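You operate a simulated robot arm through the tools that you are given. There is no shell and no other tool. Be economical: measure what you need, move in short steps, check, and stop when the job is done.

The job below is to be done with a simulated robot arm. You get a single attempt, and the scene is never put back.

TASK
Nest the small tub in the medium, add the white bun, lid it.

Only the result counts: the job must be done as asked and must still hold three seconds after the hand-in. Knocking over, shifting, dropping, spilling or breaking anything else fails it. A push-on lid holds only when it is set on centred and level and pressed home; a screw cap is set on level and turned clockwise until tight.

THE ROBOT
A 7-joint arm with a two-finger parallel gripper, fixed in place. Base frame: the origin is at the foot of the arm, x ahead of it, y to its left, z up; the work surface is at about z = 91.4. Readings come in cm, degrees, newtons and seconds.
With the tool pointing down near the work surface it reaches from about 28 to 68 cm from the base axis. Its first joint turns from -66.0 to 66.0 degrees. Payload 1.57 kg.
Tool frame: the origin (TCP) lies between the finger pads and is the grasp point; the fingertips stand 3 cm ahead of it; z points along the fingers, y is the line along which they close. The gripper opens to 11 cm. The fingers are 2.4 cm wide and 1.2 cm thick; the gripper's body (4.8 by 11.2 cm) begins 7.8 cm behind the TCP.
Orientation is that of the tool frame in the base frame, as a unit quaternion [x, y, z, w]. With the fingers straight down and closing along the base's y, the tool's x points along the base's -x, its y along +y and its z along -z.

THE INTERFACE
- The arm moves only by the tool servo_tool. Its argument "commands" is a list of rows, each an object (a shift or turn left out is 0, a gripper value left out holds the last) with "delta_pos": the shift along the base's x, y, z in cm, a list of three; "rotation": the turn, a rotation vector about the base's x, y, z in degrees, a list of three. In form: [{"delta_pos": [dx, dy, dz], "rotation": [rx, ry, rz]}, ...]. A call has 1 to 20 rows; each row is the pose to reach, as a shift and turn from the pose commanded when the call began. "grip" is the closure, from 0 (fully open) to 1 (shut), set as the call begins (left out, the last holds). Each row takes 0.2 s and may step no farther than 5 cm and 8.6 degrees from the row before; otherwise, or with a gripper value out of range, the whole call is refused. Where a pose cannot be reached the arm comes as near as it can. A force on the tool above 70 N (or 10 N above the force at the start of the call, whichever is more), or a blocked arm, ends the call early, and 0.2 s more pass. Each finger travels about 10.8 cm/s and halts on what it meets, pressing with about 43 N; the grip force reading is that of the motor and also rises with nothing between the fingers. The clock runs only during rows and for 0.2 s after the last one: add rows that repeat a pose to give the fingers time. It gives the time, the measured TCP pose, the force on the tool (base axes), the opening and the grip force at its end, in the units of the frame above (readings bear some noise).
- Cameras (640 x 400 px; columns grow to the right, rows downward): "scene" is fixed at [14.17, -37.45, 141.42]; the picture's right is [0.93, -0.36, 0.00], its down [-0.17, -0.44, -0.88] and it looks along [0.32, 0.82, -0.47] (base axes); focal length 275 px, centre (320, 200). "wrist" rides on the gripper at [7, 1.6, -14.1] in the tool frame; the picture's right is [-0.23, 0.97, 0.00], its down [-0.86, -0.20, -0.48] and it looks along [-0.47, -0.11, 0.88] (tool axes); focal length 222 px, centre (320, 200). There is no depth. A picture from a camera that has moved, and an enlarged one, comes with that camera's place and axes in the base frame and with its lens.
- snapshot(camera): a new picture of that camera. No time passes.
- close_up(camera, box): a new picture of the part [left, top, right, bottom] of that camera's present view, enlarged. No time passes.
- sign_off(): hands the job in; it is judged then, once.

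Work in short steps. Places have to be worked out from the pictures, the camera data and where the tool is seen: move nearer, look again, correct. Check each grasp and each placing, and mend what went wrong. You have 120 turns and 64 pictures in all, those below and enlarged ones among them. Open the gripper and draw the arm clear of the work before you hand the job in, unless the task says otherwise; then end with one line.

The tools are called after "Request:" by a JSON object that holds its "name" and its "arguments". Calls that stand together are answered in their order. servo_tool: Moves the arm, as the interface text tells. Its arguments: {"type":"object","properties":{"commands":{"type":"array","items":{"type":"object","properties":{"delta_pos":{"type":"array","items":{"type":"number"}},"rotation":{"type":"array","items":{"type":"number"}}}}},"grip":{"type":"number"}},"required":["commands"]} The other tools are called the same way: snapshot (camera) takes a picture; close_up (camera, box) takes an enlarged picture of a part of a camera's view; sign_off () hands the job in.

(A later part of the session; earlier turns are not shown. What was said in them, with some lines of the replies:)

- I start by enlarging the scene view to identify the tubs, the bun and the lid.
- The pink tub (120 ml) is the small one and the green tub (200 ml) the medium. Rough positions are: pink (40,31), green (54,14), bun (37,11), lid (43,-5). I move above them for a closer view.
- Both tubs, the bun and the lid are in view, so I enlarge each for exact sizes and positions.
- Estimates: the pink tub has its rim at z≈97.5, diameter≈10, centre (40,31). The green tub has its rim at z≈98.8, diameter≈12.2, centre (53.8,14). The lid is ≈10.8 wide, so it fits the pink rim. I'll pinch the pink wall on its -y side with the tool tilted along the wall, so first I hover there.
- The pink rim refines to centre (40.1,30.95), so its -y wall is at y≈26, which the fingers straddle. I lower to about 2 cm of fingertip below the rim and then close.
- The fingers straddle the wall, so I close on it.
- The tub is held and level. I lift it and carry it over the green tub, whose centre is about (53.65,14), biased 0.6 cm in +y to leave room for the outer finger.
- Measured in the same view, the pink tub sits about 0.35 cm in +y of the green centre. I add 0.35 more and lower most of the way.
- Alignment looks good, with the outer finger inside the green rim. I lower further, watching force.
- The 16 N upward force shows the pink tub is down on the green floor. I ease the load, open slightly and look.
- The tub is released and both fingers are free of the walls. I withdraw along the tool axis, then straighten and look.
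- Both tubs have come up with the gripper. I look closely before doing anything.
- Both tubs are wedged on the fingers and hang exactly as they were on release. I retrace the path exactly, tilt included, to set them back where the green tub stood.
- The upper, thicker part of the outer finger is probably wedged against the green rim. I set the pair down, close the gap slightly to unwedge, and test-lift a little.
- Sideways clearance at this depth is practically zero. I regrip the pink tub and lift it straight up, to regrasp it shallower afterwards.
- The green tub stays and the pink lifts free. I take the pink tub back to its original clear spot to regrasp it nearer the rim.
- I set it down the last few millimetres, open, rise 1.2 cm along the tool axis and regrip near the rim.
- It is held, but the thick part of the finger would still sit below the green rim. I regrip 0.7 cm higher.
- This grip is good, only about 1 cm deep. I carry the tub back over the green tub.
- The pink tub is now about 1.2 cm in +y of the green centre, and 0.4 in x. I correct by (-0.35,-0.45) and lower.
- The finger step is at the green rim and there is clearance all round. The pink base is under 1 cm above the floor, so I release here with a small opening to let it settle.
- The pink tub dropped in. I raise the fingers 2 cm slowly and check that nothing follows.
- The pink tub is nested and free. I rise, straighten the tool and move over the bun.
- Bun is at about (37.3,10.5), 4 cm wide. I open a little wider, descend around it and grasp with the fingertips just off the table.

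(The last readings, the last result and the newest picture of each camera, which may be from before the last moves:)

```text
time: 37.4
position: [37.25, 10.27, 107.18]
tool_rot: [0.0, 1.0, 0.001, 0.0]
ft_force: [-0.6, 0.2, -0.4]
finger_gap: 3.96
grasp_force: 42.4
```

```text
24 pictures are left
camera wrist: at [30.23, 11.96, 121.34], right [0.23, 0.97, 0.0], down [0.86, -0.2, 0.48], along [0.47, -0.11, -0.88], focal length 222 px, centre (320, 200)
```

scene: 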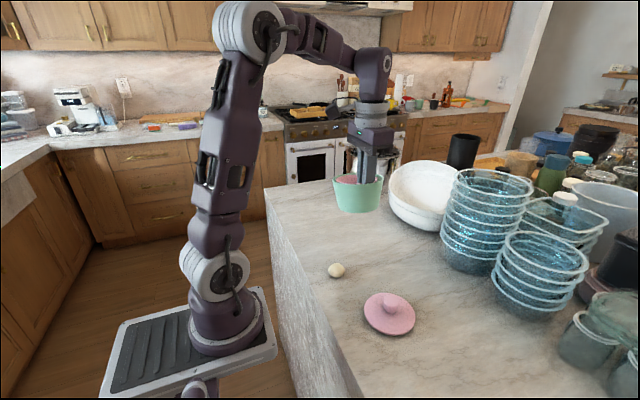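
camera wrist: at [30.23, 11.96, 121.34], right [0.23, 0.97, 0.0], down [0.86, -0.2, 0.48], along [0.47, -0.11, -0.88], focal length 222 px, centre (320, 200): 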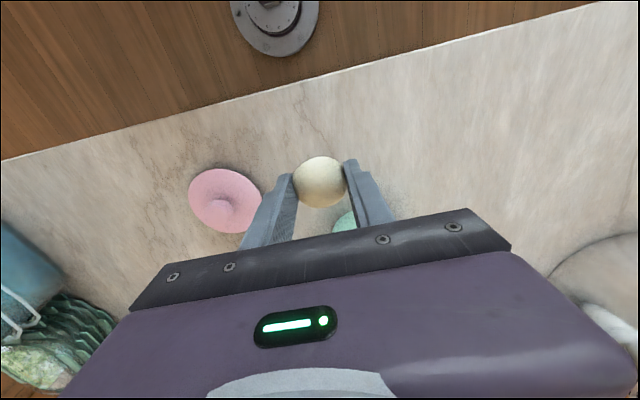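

The bun is held. I carry it over the nested tubs, centred near (53.5,13.8), and check the alignment.

Request:
{"name": "servo_tool", "arguments": {"commands": [{"delta_pos": [4, 0.8, 1]}, {"delta_pos": [8, 1.8, 1]}, {"delta_pos": [12, 2.8, 1]}, {"delta_pos": [16, 3.4, 1]}, {"delta_pos": [16.2, 3.4, 0]}, {"delta_pos": [16.2, 3.4, 0]}]}}

Request:
{"name": "close_up", "arguments": {"camera": "wrist", "box": [220, 80, 420, 240]}}

Request:
{"name": "close_up", "arguments": {"camera": "scene", "box": [330, 170, 450, 270]}}

```text
time: 38.8
position: [53.73, 13.76, 106.84]
tool_rot: [0.001, 1.0, 0.0, 0.0]
ft_force: [0.2, -0.6, -0.6]
finger_gap: 3.97
grasp_force: 42.6
```

```text
2.50 times, centred on (320, 160) of wrist
camera zoom: at [46.63, 15.51, 121.05], right [0.23, 0.97, 0.0], down [0.86, -0.2, 0.48], along [0.47, -0.11, -0.88], focal length 555 px, centre (320, 300)
```

zoom: 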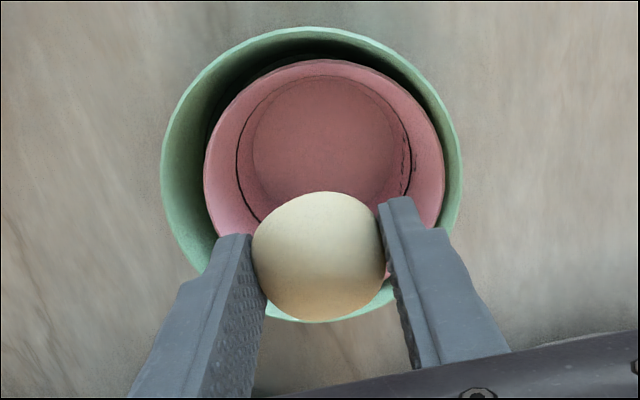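

```text
4.00 times, centred on (390, 220) of scene
camera zoom: at [14.17, -37.45, 141.42], right [0.93, -0.36, 0.0], down [-0.17, -0.44, -0.88], along [0.32, 0.82, -0.47], focal length 1101 px, centre (40, 120)
```

zoom: 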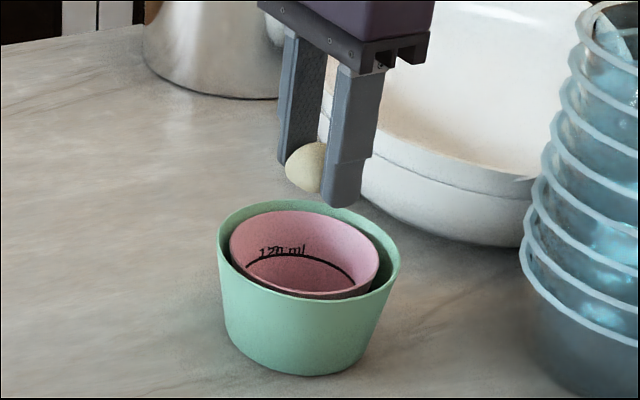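

The pink centre refines to about (53.5,14.1). I shift slightly, lower into the tub and release the bun gently.

Request:
{"name": "servo_tool", "arguments": {"commands": [{"delta_pos": [-0.2, 0.3, 0]}, {"delta_pos": [-0.2, 0.3, -4]}, {"delta_pos": [-0.2, 0.3, -7.5]}, {"delta_pos": [-0.2, 0.3, -9.5]}, {"delta_pos": [-0.2, 0.3, -9.5]}]}}

Request:
{"name": "servo_tool", "arguments": {"commands": [{"delta_pos": [0, 0, 0]}, {"delta_pos": [0, 0, 0]}, {"delta_pos": [0, 0, 0]}], "grip": 0.57}}

Request:
{"name": "servo_tool", "arguments": {"commands": [{"delta_pos": [0, 0, 2]}, {"delta_pos": [0, 0, 5]}, {"delta_pos": [0, 0, 9]}, {"delta_pos": [0, 0, 9]}]}}

Request:
{"name": "close_up", "arguments": {"camera": "wrist", "box": [220, 80, 420, 240]}}

Request:
{"name": "close_up", "arguments": {"camera": "scene", "box": [330, 170, 450, 270]}}

```text
time: 40.0
position: [53.39, 14.21, 97.56]
tool_rot: [0.001, 1.0, 0.0, 0.001]
ft_force: [0.4, 0.0, -1.0]
finger_gap: 3.99
grasp_force: 42.9
```

```text
time: 40.8
position: [53.38, 14.31, 97.64]
tool_rot: [0.0, 1.0, 0.0, 0.0]
ft_force: [-0.2, 0.6, 0.0]
finger_gap: 4.74
grasp_force: 0.0
```

```text
time: 41.8
position: [53.25, 14.13, 106.72]
tool_rot: [0.0, 1.0, -0.001, 0.0]
ft_force: [0.4, 0.2, -0.5]
finger_gap: 4.74
grasp_force: 0.1
```

```text
2.50 times, centred on (320, 160) of wrist
camera zoom: at [46.28, 15.77, 120.82], right [0.23, 0.97, 0.0], down [0.86, -0.2, 0.48], along [0.47, -0.11, -0.88], focal length 555 px, centre (320, 300)
```

zoom: 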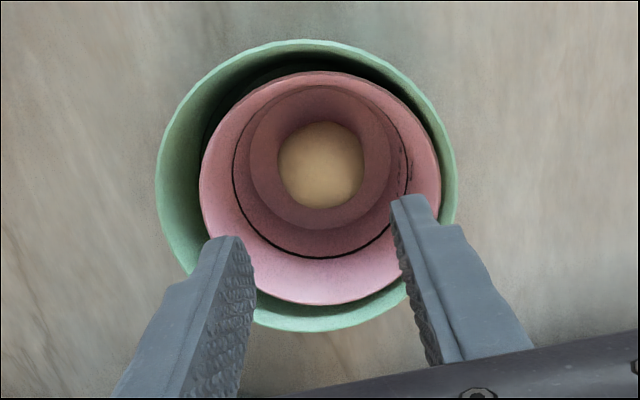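

```text
4.00 times, centred on (390, 220) of scene
camera zoom: at [14.17, -37.45, 141.42], right [0.93, -0.36, 0.0], down [-0.17, -0.44, -0.88], along [0.32, 0.82, -0.47], focal length 1101 px, centre (40, 120)
```

zoom: 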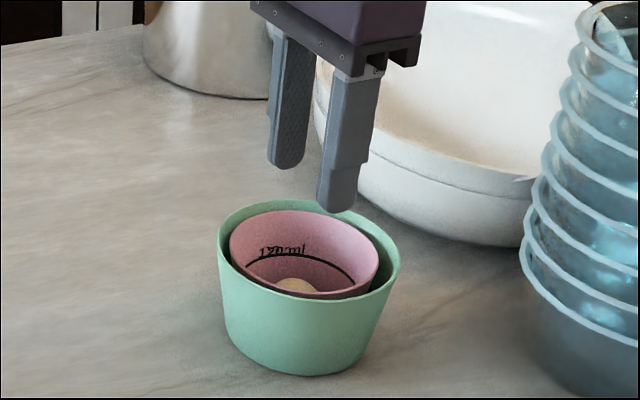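

The bun rests inside the pink tub. That tub sits about 0.6 cm off the green's centre, at (53.7,14.1) against (53.45,13.5). The lid, about 5.4 in radius, could rub the green wall, so I nudge the pink tub -y from inside with closed fingers near its rim.

Request:
{"name": "servo_tool", "arguments": {"commands": [{"delta_pos": [0.4, -1.5, 0]}, {"delta_pos": [0.4, -1.9, 0]}, {"delta_pos": [0.4, -1.9, 0]}, {"delta_pos": [0.4, -1.9, -3.5]}, {"delta_pos": [0.4, -1.9, -6.3]}, {"delta_pos": [0.4, -1.9, -6.3]}], "grip": 1}}

Request:
{"name": "close_up", "arguments": {"camera": "wrist", "box": [220, 80, 420, 240]}}

```text
time: 43.2
position: [53.66, 12.51, 100.15]
tool_rot: [0.0, 1.0, 0.0, 0.0]
ft_force: [-0.7, 0.2, -0.2]
finger_gap: 0.0
grasp_force: 21.0
```

```text
2.50 times, centred on (320, 160) of wrist
camera zoom: at [46.67, 14.13, 114.38], right [0.23, 0.97, 0.0], down [0.85, -0.2, 0.48], along [0.47, -0.11, -0.88], focal length 555 px, centre (320, 300)
```

zoom: 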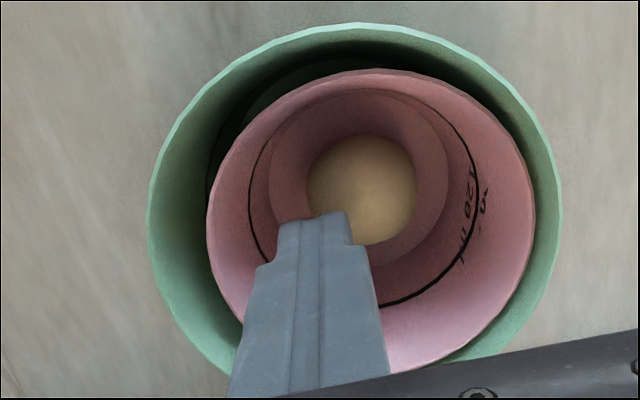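

The closed fingertips are inside near the -y wall. I push in -y and look again.

Request:
{"name": "servo_tool", "arguments": {"commands": [{"delta_pos": [0, -0.8, 0]}, {"delta_pos": [0, -1.4, 0]}, {"delta_pos": [0, -1.8, 0]}, {"delta_pos": [0, -2.1, 0]}, {"delta_pos": [0, -2.1, 0]}]}}

Request:
{"name": "close_up", "arguments": {"camera": "wrist", "box": [220, 80, 420, 240]}}

```text
time: 44.4
position: [53.73, 10.17, 100.3]
tool_rot: [0.001, 1.0, 0.0, 0.0]
ft_force: [0.0, 0.4, -0.8]
finger_gap: 0.0
grasp_force: 21.6
```

```text
2.50 times, centred on (320, 160) of wrist
camera zoom: at [46.65, 11.93, 114.44], right [0.23, 0.97, 0.0], down [0.85, -0.2, 0.48], along [0.47, -0.11, -0.88], focal length 555 px, centre (320, 300)
```

zoom: 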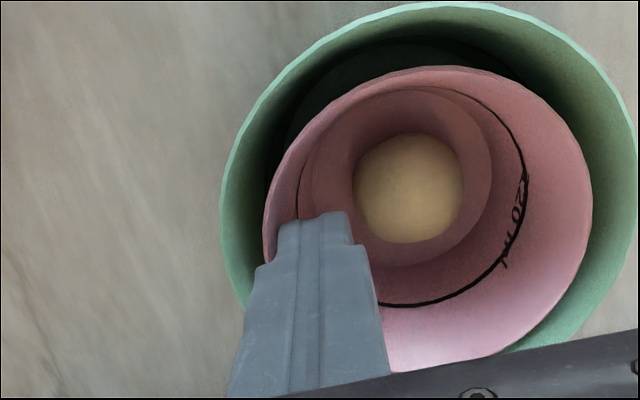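

The gaps are now balanced left and right. I withdraw upward to a measuring hover.

Request:
{"name": "servo_tool", "arguments": {"commands": [{"delta_pos": [0, 0.8, 0]}, {"delta_pos": [0, 1.0, 2]}, {"delta_pos": [-0.5, 4, 6]}, {"delta_pos": [-2, 4, 9]}, {"delta_pos": [-2, 4, 9]}, {"delta_pos": [-2, 4, 9]}]}}

Request:
{"name": "close_up", "arguments": {"camera": "wrist", "box": [220, 80, 420, 240]}}

Request:
{"name": "close_up", "arguments": {"camera": "scene", "box": [345, 200, 435, 270]}}

```text
refused: row 3 steps farther than a row can; nothing moved
```

```text
2.50 times, centred on (320, 160) of wrist
camera zoom: at [46.65, 11.93, 114.44], right [0.23, 0.97, 0.0], down [0.85, -0.2, 0.48], along [0.47, -0.11, -0.88], focal length 555 px, centre (320, 300)
```

zoom: 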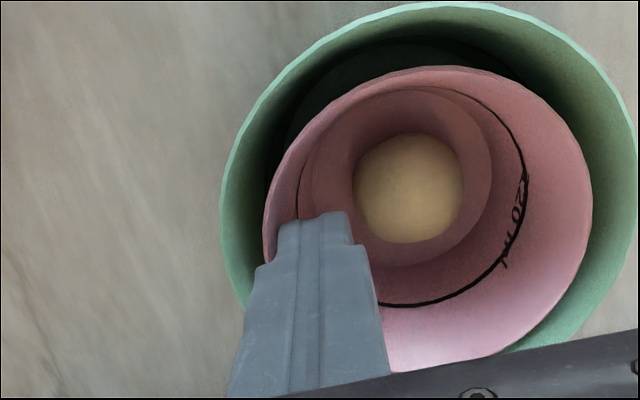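

```text
5.71 times, centred on (390, 235) of scene
camera zoom: at [14.17, -37.45, 141.42], right [0.93, -0.36, 0.0], down [-0.17, -0.44, -0.88], along [0.32, 0.82, -0.47], focal length 1572 px, centre (-80, 0)
```

zoom: 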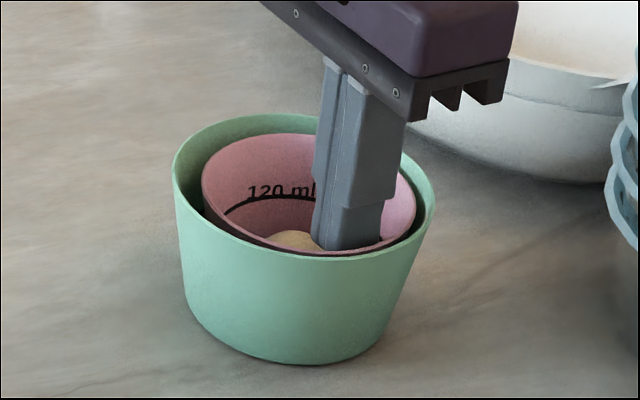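

The call was refused for too large a step, so I split the retreat into smaller rows.

Request:
{"name": "servo_tool", "arguments": {"commands": [{"delta_pos": [0, 0.8, 0]}, {"delta_pos": [0, 1.0, 2]}, {"delta_pos": [-0.5, 2.5, 5]}, {"delta_pos": [-1.5, 4, 8]}, {"delta_pos": [-2, 4, 9]}, {"delta_pos": [-2, 4, 9]}, {"delta_pos": [-2, 4, 9]}]}}

Request:
{"name": "close_up", "arguments": {"camera": "wrist", "box": [220, 80, 420, 240]}}

```text
time: 46.0
position: [51.72, 14.06, 109.34]
tool_rot: [0.0, 1.0, -0.001, 0.0]
ft_force: [0.8, 0.7, -0.5]
finger_gap: 0.0
grasp_force: 21.4
```

```text
2.50 times, centred on (320, 160) of wrist
camera zoom: at [44.74, 15.82, 123.58], right [0.23, 0.97, 0.0], down [0.86, -0.2, 0.48], along [0.47, -0.11, -0.88], focal length 555 px, centre (320, 300)
```

zoom: 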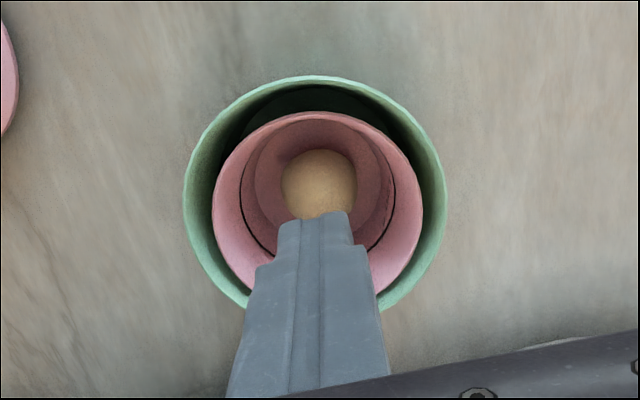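

The pink tub is now centred in y but about 0.4 cm off in +x. I nudge it -x the same way.

Request:
{"name": "servo_tool", "arguments": {"commands": [{"delta_pos": [-0.1, -0.55, -4]}, {"delta_pos": [-0.1, -0.55, -7.5]}, {"delta_pos": [-0.1, -0.55, -9.1]}, {"delta_pos": [-0.1, -0.55, -9.1]}, {"delta_pos": [-0.8, -0.55, -9.1]}, {"delta_pos": [-1.2, -0.55, -9.1]}, {"delta_pos": [-1.5, -0.55, -9.1]}, {"delta_pos": [-1.5, -0.55, -9.1]}, {"delta_pos": [-0.7, -0.55, -9.1]}, {"delta_pos": [-0.4, -0.55, -6]}, {"delta_pos": [-0.4, -0.55, -2]}, {"delta_pos": [0, 0, 0]}, {"delta_pos": [0, 0, 0]}]}}

Request:
{"name": "close_up", "arguments": {"camera": "wrist", "box": [220, 80, 420, 240]}}

```text
time: 48.8
position: [51.97, 14.32, 109.07]
tool_rot: [-0.001, 1.0, 0.0, 0.0]
ft_force: [0.1, 0.4, -0.4]
finger_gap: 0.0
grasp_force: 21.1
```

```text
2.50 times, centred on (320, 160) of wrist
camera zoom: at [44.85, 15.95, 123.38], right [0.23, 0.97, 0.0], down [0.86, -0.2, 0.48], along [0.47, -0.11, -0.88], focal length 555 px, centre (320, 300)
```

zoom: 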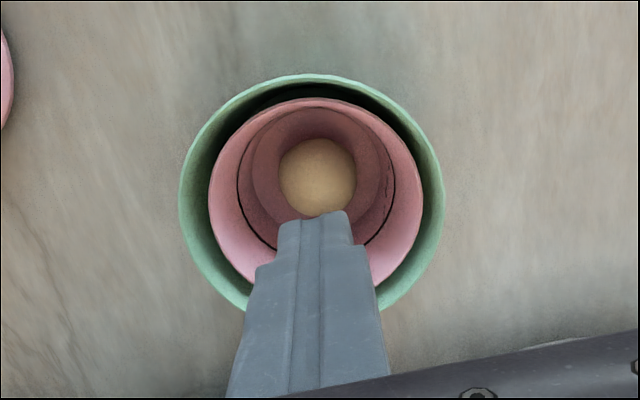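

The pink tub is now centred in the green at about (53.6,13.65). I move over the lid with the fingers opened.

Request:
{"name": "servo_tool", "arguments": {"commands": [{"delta_pos": [-2, -4, 0]}, {"delta_pos": [-4, -8, 0]}, {"delta_pos": [-6, -12, 0]}, {"delta_pos": [-8, -16, 0]}, {"delta_pos": [-9.15, -19.45, -1]}, {"delta_pos": [-9.15, -19.45, -1]}, {"delta_pos": [-9.15, -19.45, -1]}], "grip": 0.5}}

Request:
{"name": "close_up", "arguments": {"camera": "wrist", "box": [220, 80, 420, 240]}}

Request:
{"name": "close_up", "arguments": {"camera": "scene", "box": [340, 250, 450, 350]}}

```text
time: 50.4
position: [42.79, -5.36, 108.18]
tool_rot: [0.0, 1.0, -0.001, 0.001]
ft_force: [1.1, 1.0, -0.4]
finger_gap: 5.5
grasp_force: 0.1
```

```text
2.50 times, centred on (320, 160) of wrist
camera zoom: at [35.81, -3.69, 122.38], right [0.23, 0.97, 0.0], down [0.86, -0.2, 0.48], along [0.47, -0.11, -0.88], focal length 555 px, centre (320, 300)
```

zoom: 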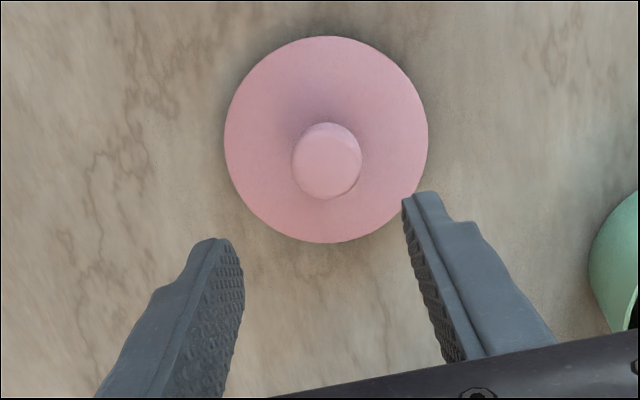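

```text
4.00 times, centred on (395, 300) of scene
camera zoom: at [14.17, -37.45, 141.42], right [0.93, -0.36, 0.0], down [-0.17, -0.44, -0.88], along [0.32, 0.82, -0.47], focal length 1101 px, centre (20, -200)
```

zoom: 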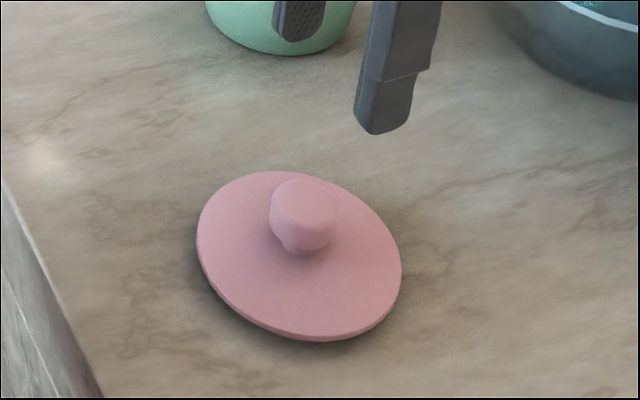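

The lid centre is at about (42.85,-4.95) with radius 5.4. The knob is about 3.3 wide with its top near z 95. I descend with the fingertips just above the disc.

Request:
{"name": "servo_tool", "arguments": {"commands": [{"delta_pos": [0.05, 0.38, -4]}, {"delta_pos": [0.05, 0.38, -8]}, {"delta_pos": [0.05, 0.38, -10.5]}, {"delta_pos": [0.05, 0.38, -11.4]}, {"delta_pos": [0.05, 0.38, -11.4]}]}}

Request:
{"name": "close_up", "arguments": {"camera": "wrist", "box": [220, 80, 420, 240]}}

Request:
{"name": "close_up", "arguments": {"camera": "scene", "box": [340, 260, 440, 350]}}

```text
time: 51.6
position: [42.78, -5.04, 96.82]
tool_rot: [0.0, 1.0, 0.0, 0.0]
ft_force: [-0.1, -0.4, 1.1]
finger_gap: 5.48
grasp_force: 0.0
```

```text
2.50 times, centred on (320, 160) of wrist
camera zoom: at [35.66, -3.25, 111.08], right [0.23, 0.97, 0.0], down [0.86, -0.2, 0.48], along [0.47, -0.11, -0.88], focal length 555 px, centre (320, 300)
```

zoom: 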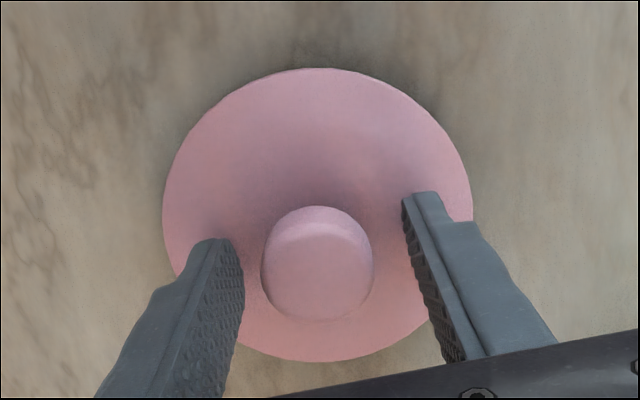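

```text
4.44 times, centred on (390, 305) of scene
camera zoom: at [14.17, -37.45, 141.42], right [0.93, -0.36, 0.0], down [-0.17, -0.44, -0.88], along [0.32, 0.82, -0.47], focal length 1223 px, centre (9, -267)
```

zoom: 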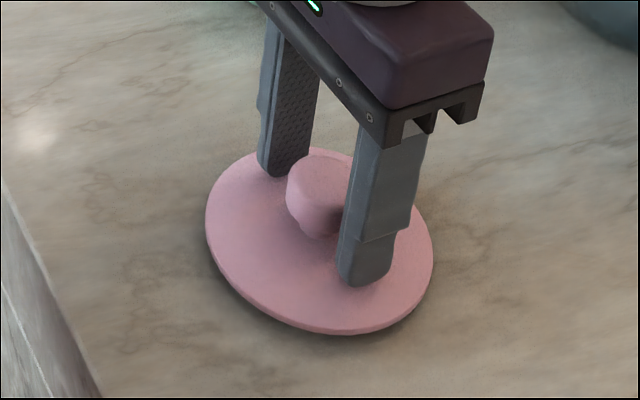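

The fingers straddle the knob centrally. I close and lift.

Request:
{"name": "servo_tool", "arguments": {"commands": [{"delta_pos": [0, 0, 0]}, {"delta_pos": [0, 0, 0]}, {"delta_pos": [0, 0, 0]}], "grip": 1}}

Request:
{"name": "servo_tool", "arguments": {"commands": [{"delta_pos": [0, 0, 2]}, {"delta_pos": [0, 0, 6]}, {"delta_pos": [0, 0, 10]}, {"delta_pos": [0, 0, 14]}, {"delta_pos": [0, 0, 14]}]}}

Request:
{"name": "snapshot", "arguments": {"camera": "wrist"}}

Request:
{"name": "close_up", "arguments": {"camera": "scene", "box": [340, 180, 440, 260]}}

```text
time: 52.4
position: [42.58, -4.94, 96.93]
tool_rot: [0.0, 1.0, 0.0, -0.001]
ft_force: [0.4, 0.1, 0.5]
finger_gap: 3.23
grasp_force: 40.7
```

```text
time: 53.6
position: [42.6, -4.7, 110.98]
tool_rot: [0.0, 1.0, 0.0, 0.0]
ft_force: [-0.3, -0.5, -0.5]
finger_gap: 3.24
grasp_force: 40.6
```

```text
9 pictures are left
camera wrist: at [35.49, -2.99, 125.19], right [0.23, 0.97, 0.0], down [0.86, -0.2, 0.48], along [0.47, -0.11, -0.88], focal length 222 px, centre (320, 200)
```

wrist: 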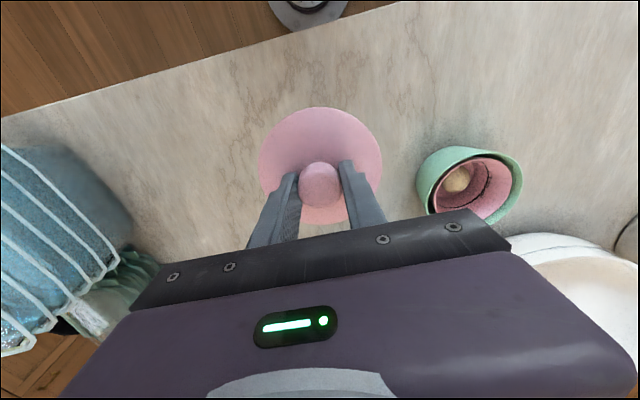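

```text
5.00 times, centred on (390, 220) of scene
camera zoom: at [14.17, -37.45, 141.42], right [0.93, -0.36, 0.0], down [-0.17, -0.44, -0.88], along [0.32, 0.82, -0.47], focal length 1376 px, centre (-30, 100)
```

zoom: 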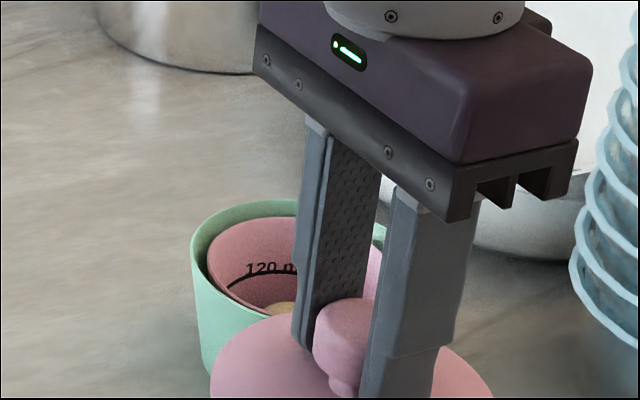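

The lid is held level. I carry it over the nested tubs (relative shift +10.8, +18.55) and lower to just above the green rim to check.

Request:
{"name": "servo_tool", "arguments": {"commands": [{"delta_pos": [2.2, 3.7, 0.5]}, {"delta_pos": [4.4, 7.4, 0.5]}, {"delta_pos": [6.6, 11.1, 0.5]}, {"delta_pos": [8.8, 14.8, 0.5]}, {"delta_pos": [10.8, 18.55, 0.5]}, {"delta_pos": [10.8, 18.55, -2]}, {"delta_pos": [10.8, 18.55, -4.5]}, {"delta_pos": [10.8, 18.55, -4.5]}, {"delta_pos": [10.8, 18.55, -4.5]}]}}

Request:
{"name": "close_up", "arguments": {"camera": "wrist", "box": [220, 80, 420, 240]}}

Request:
{"name": "close_up", "arguments": {"camera": "scene", "box": [345, 200, 435, 270]}}

```text
time: 55.6
position: [53.44, 13.71, 106.29]
tool_rot: [0.0, 1.0, -0.001, 0.0]
ft_force: [0.0, 0.4, 0.3]
finger_gap: 3.24
grasp_force: 41.1
```

```text
2.50 times, centred on (320, 160) of wrist
camera zoom: at [46.4, 15.42, 120.4], right [0.23, 0.97, 0.0], down [0.86, -0.2, 0.48], along [0.47, -0.11, -0.88], focal length 555 px, centre (320, 300)
```

zoom: 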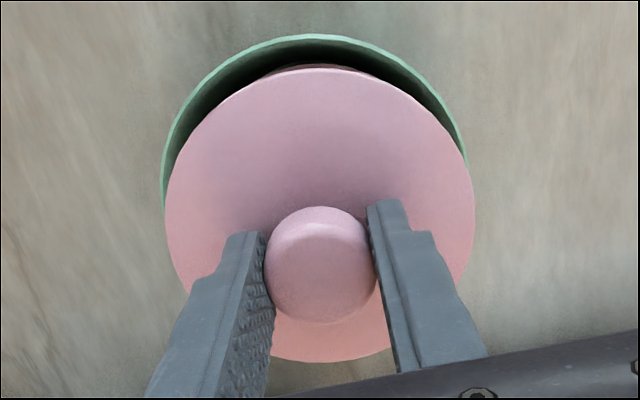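

```text
5.71 times, centred on (390, 235) of scene
camera zoom: at [14.17, -37.45, 141.42], right [0.93, -0.36, 0.0], down [-0.17, -0.44, -0.88], along [0.32, 0.82, -0.47], focal length 1572 px, centre (-80, 0)
```

zoom: 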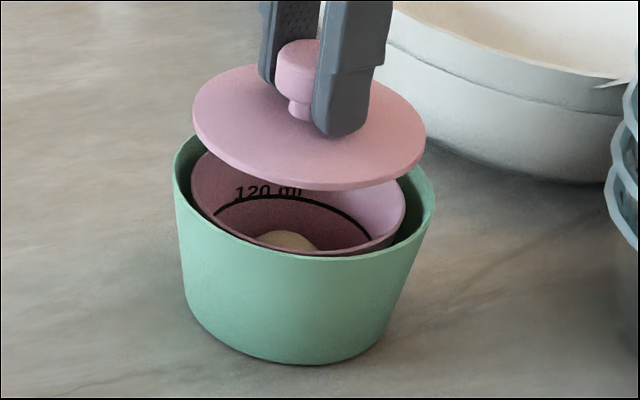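

In this view the lid is within about 0.1 cm of the pink tub's centre. I trim (-0.08,-0.05) and lower until contact.

Request:
{"name": "servo_tool", "arguments": {"commands": [{"delta_pos": [-0.08, -0.05, -1]}, {"delta_pos": [-0.08, -0.05, -2]}, {"delta_pos": [-0.08, -0.05, -2.5]}, {"delta_pos": [-0.08, -0.05, -2.8]}, {"delta_pos": [-0.08, -0.05, -2.8]}]}}

Request:
{"name": "close_up", "arguments": {"camera": "scene", "box": [345, 200, 435, 270]}}

```text
time: 56.8
position: [53.47, 13.61, 103.69]
tool_rot: [0.0, 1.0, 0.001, 0.0]
ft_force: [-0.6, 0.0, 0.1]
finger_gap: 3.24
grasp_force: 40.3
```

```text
5.71 times, centred on (390, 235) of scene
camera zoom: at [14.17, -37.45, 141.42], right [0.93, -0.36, 0.0], down [-0.17, -0.44, -0.88], along [0.32, 0.82, -0.47], focal length 1572 px, centre (-80, 0)
```

zoom: 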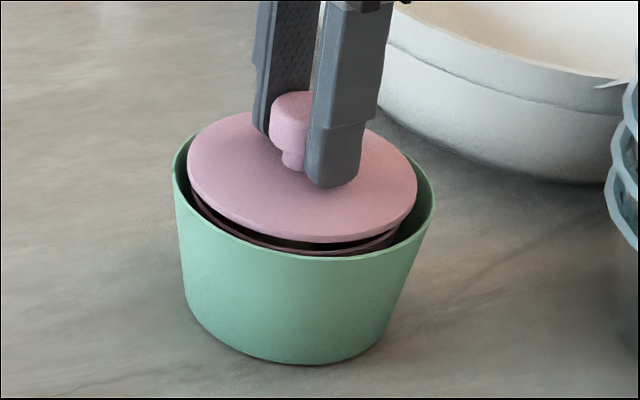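

The lid is inside the green rim just above the pink, perhaps 0.15 cm too far in +x. I trim and lower slowly, watching force.

Request:
{"name": "servo_tool", "arguments": {"commands": [{"delta_pos": [-0.12, 0, 0]}, {"delta_pos": [-0.12, 0, -0.2]}, {"delta_pos": [-0.12, 0, -0.4]}, {"delta_pos": [-0.12, 0, -0.4]}]}}

Request:
{"name": "servo_tool", "arguments": {"commands": [{"delta_pos": [0, 0, -0.15]}, {"delta_pos": [0, 0, -0.3]}, {"delta_pos": [0, 0, -0.3]}]}}

Request:
{"name": "close_up", "arguments": {"camera": "scene", "box": [345, 200, 435, 270]}}

```text
time: 57.8
position: [53.32, 13.67, 103.08]
tool_rot: [0.0, 1.0, 0.0, 0.001]
ft_force: [0.8, -0.8, -0.5]
finger_gap: 3.22
grasp_force: 40.9
```

```text
time: 58.6
position: [53.29, 13.76, 102.87]
tool_rot: [0.0, 1.0, 0.0, 0.0]
ft_force: [0.0, 0.5, 0.0]
finger_gap: 3.25
grasp_force: 40.6
```

```text
5.71 times, centred on (390, 235) of scene
camera zoom: at [14.17, -37.45, 141.42], right [0.93, -0.36, 0.0], down [-0.17, -0.44, -0.88], along [0.32, 0.82, -0.47], focal length 1572 px, centre (-80, 0)
```

zoom: 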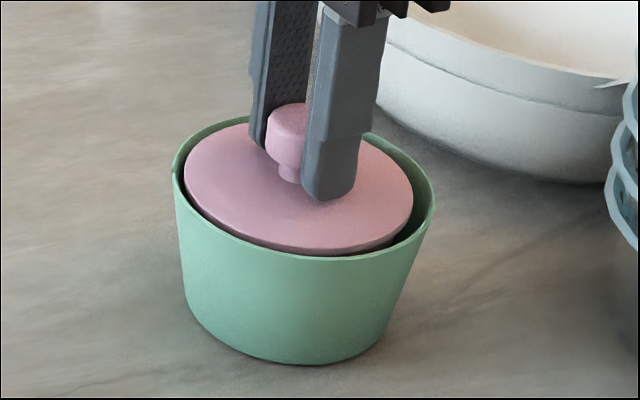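

There is no contact force yet and the lid looks centred. I continue down in small steps to contact.

Request:
{"name": "servo_tool", "arguments": {"commands": [{"delta_pos": [0, 0, -0.1]}, {"delta_pos": [0, 0, -0.2]}, {"delta_pos": [0, 0, -0.3]}, {"delta_pos": [0, 0, -0.3]}]}}

Request:
{"name": "servo_tool", "arguments": {"commands": [{"delta_pos": [0, 0, -0.1]}, {"delta_pos": [0, 0, -0.2]}, {"delta_pos": [0, 0, -0.2]}]}}

```text
time: 59.6
position: [53.3, 13.61, 102.69]
tool_rot: [0.0, 1.0, 0.0, 0.0]
ft_force: [-0.8, -0.2, 1.8]
finger_gap: 3.24
grasp_force: 40.7
```

```text
time: 60.4
position: [53.34, 13.57, 102.48]
tool_rot: [0.001, 1.0, 0.0, 0.002]
ft_force: [-2.5, -2.0, 30.9]
finger_gap: 3.27
grasp_force: 41.0
```

Contact is made at 31 N with little lateral force. I press harder.

Request:
{"name": "servo_tool", "arguments": {"commands": [{"delta_pos": [0, 0, -0.1]}, {"delta_pos": [0, 0, -0.2]}, {"delta_pos": [0, 0, -0.2]}]}}

Request:
{"name": "close_up", "arguments": {"camera": "scene", "box": [345, 200, 435, 270]}}

```text
time: 61.2
position: [53.27, 13.64, 102.39]
tool_rot: [-0.001, 1.0, 0.0, 0.002]
ft_force: [-0.4, -2.7, 46.1]
finger_gap: 3.25
grasp_force: 41.3
```

```text
5.71 times, centred on (390, 235) of scene
camera zoom: at [14.09, -37.48, 141.42], right [0.93, -0.36, 0.0], down [-0.17, -0.44, -0.88], along [0.32, 0.82, -0.47], focal length 1572 px, centre (-80, 0)
```

zoom: 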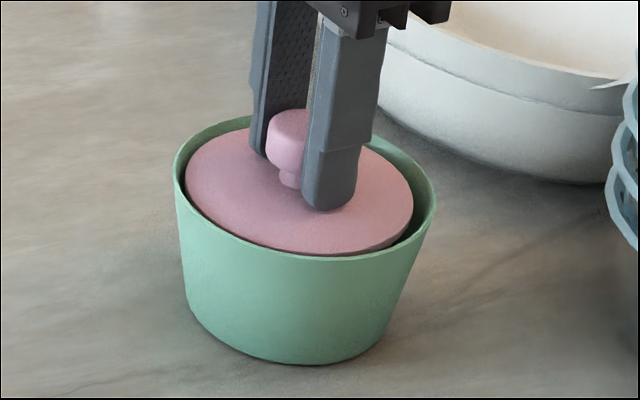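

The lid is level and seated, with force at 46 N. I press to just under the limit.

Request:
{"name": "servo_tool", "arguments": {"commands": [{"delta_pos": [0, 0, -0.1]}, {"delta_pos": [0, 0, -0.2]}, {"delta_pos": [0, 0, -0.2]}]}}

Request:
{"name": "servo_tool", "arguments": {"commands": [{"delta_pos": [0, 0, -0.1]}, {"delta_pos": [0, 0, -0.15]}, {"delta_pos": [0, 0, -0.15]}]}}

```text
time: 62.0
position: [53.22, 13.54, 102.21]
tool_rot: [-0.001, 1.0, 0.001, 0.003]
ft_force: [-3.5, -5.2, 67.9]
finger_gap: 3.25
grasp_force: 40.4
```

```text
time: 62.4
position: [53.45, 13.67, 102.34]
tool_rot: [-0.001, 1.0, 0.002, 0.005]
ft_force: [-2.1, -0.7, 15.5]
finger_gap: 3.23
grasp_force: 41.2
stopped in row 2: the force on the tool passed its limit (the readings are from after the stop); the commanded pose is now the measured one
```

The lid has been pressed to the 70 N limit. I ease off, open the fingers and rise to inspect.

Request:
{"name": "servo_tool", "arguments": {"commands": [{"delta_pos": [0, 0, 0]}, {"delta_pos": [0, 0, 0]}], "grip": 0.6}}

Request:
{"name": "servo_tool", "arguments": {"commands": [{"delta_pos": [0, 0, 2]}, {"delta_pos": [0, 0, 5]}, {"delta_pos": [-2, 0, 9]}, {"delta_pos": [-4, 0, 9]}, {"delta_pos": [-4, 0, 9]}]}}

Request:
{"name": "close_up", "arguments": {"camera": "scene", "box": [345, 200, 435, 270]}}

Request:
{"name": "close_up", "arguments": {"camera": "wrist", "box": [220, 80, 420, 240]}}

```text
time: 63.0
position: [53.46, 13.7, 102.35]
tool_rot: [0.0, 1.0, 0.002, 0.006]
ft_force: [3.5, 1.5, 28.9]
finger_gap: 3.7
grasp_force: 0.1
```

```text
time: 64.2
position: [49.52, 13.66, 111.09]
tool_rot: [0.0, 1.0, 0.0, 0.004]
ft_force: [-0.1, -0.7, 0.4]
finger_gap: 4.42
grasp_force: 0.1
```

```text
5.71 times, centred on (390, 235) of scene
camera zoom: at [14.17, -37.45, 141.42], right [0.93, -0.36, 0.0], down [-0.17, -0.44, -0.88], along [0.32, 0.82, -0.47], focal length 1572 px, centre (-80, 0)
```

zoom: 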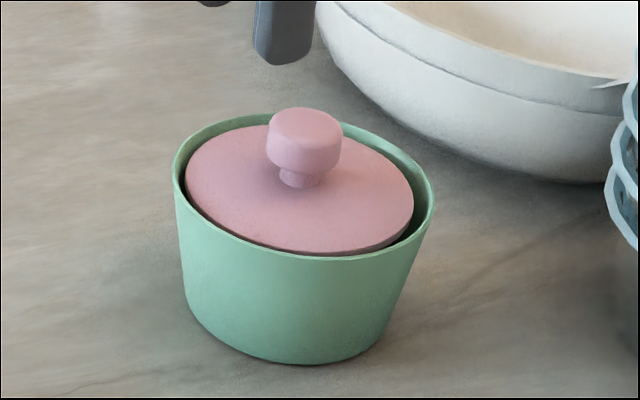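

```text
2.50 times, centred on (320, 160) of wrist
camera zoom: at [42.31, 15.35, 125.22], right [0.23, 0.97, 0.0], down [0.85, -0.2, 0.48], along [0.47, -0.11, -0.87], focal length 555 px, centre (320, 300)
```

zoom: 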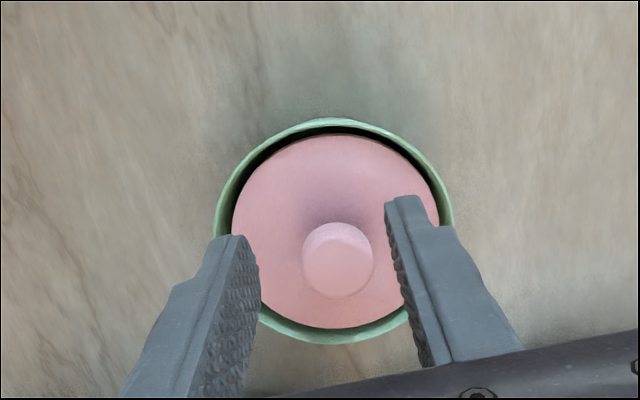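

The lid sits level and centred. To be sure it is home, I press once more, straight down on the knob's centre with closed fingers.

Request:
{"name": "servo_tool", "arguments": {"commands": [{"delta_pos": [2, 0, 0]}, {"delta_pos": [4.05, 0, 0]}, {"delta_pos": [4.05, 0, 0]}, {"delta_pos": [4.05, 0, -3]}, {"delta_pos": [4.05, 0, -5.5]}, {"delta_pos": [4.05, 0, -5.8]}, {"delta_pos": [4.05, 0, -6.1]}, {"delta_pos": [4.05, 0, -6.1]}], "grip": 1}}

Request:
{"name": "servo_tool", "arguments": {"commands": [{"delta_pos": [0, 0, -0.15]}, {"delta_pos": [0, 0, -0.3]}, {"delta_pos": [0, 0, -0.45]}, {"delta_pos": [0, 0, -0.6]}, {"delta_pos": [0, 0, -0.6]}]}}

```text
time: 66.0
position: [53.63, 13.78, 105.37]
tool_rot: [0.0, 1.0, 0.001, 0.006]
ft_force: [-1.7, 0.0, 41.8]
finger_gap: 0.0
grasp_force: 21.3
```

```text
time: 66.5
position: [53.63, 13.7, 105.25]
tool_rot: [-0.001, 1.0, 0.003, 0.01]
ft_force: [-3.7, 0.0, 18.9]
finger_gap: 0.01
grasp_force: 21.6
stopped in row 2: the force on the tool passed its limit (the readings are from after the stop); the commanded pose is now the measured one
```

It is rigid under 70 N with no further travel, so the lid is home. I raise the arm clear and take a final look.

Request:
{"name": "servo_tool", "arguments": {"commands": [{"delta_pos": [0, 0, 2]}, {"delta_pos": [0, 0, 6]}, {"delta_pos": [-3, 0, 10]}, {"delta_pos": [-7, 0, 13]}, {"delta_pos": [-11, 0, 15]}, {"delta_pos": [-15, 0, 16]}, {"delta_pos": [-15, 0, 16]}], "grip": 0}}

Request:
{"name": "close_up", "arguments": {"camera": "scene", "box": [345, 200, 435, 270]}}

```text
time: 68.1
position: [38.74, 13.9, 121.15]
tool_rot: [-0.001, 1.0, 0.001, 0.008]
ft_force: [0.6, 0.0, 0.5]
finger_gap: 11.01
grasp_force: 0.1
```

```text
5.71 times, centred on (390, 235) of scene
camera zoom: at [14.17, -37.45, 141.42], right [0.93, -0.36, 0.0], down [-0.17, -0.44, -0.88], along [0.32, 0.82, -0.47], focal length 1572 px, centre (-80, 0)
```

zoom: 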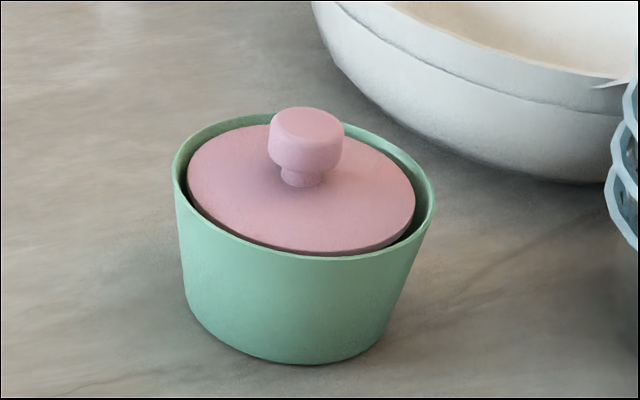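

The small tub and bun are nested in the medium tub, the lid is centred, level and pressed home, and the arm is clear with the gripper open, so I hand in.

Request:
{"name": "sign_off", "arguments": {}}

```text
The job is handed in.
```

I nested the small pink tub in the medium green one, put the white bun inside and pressed the lid on level to the 70 N limit. I didn't pull-test the lid. On my first try at nesting, both tubs wedged on the fingers and lifted together, so I set them back down and redid it; the green tub ended up a few millimetres from where it began.
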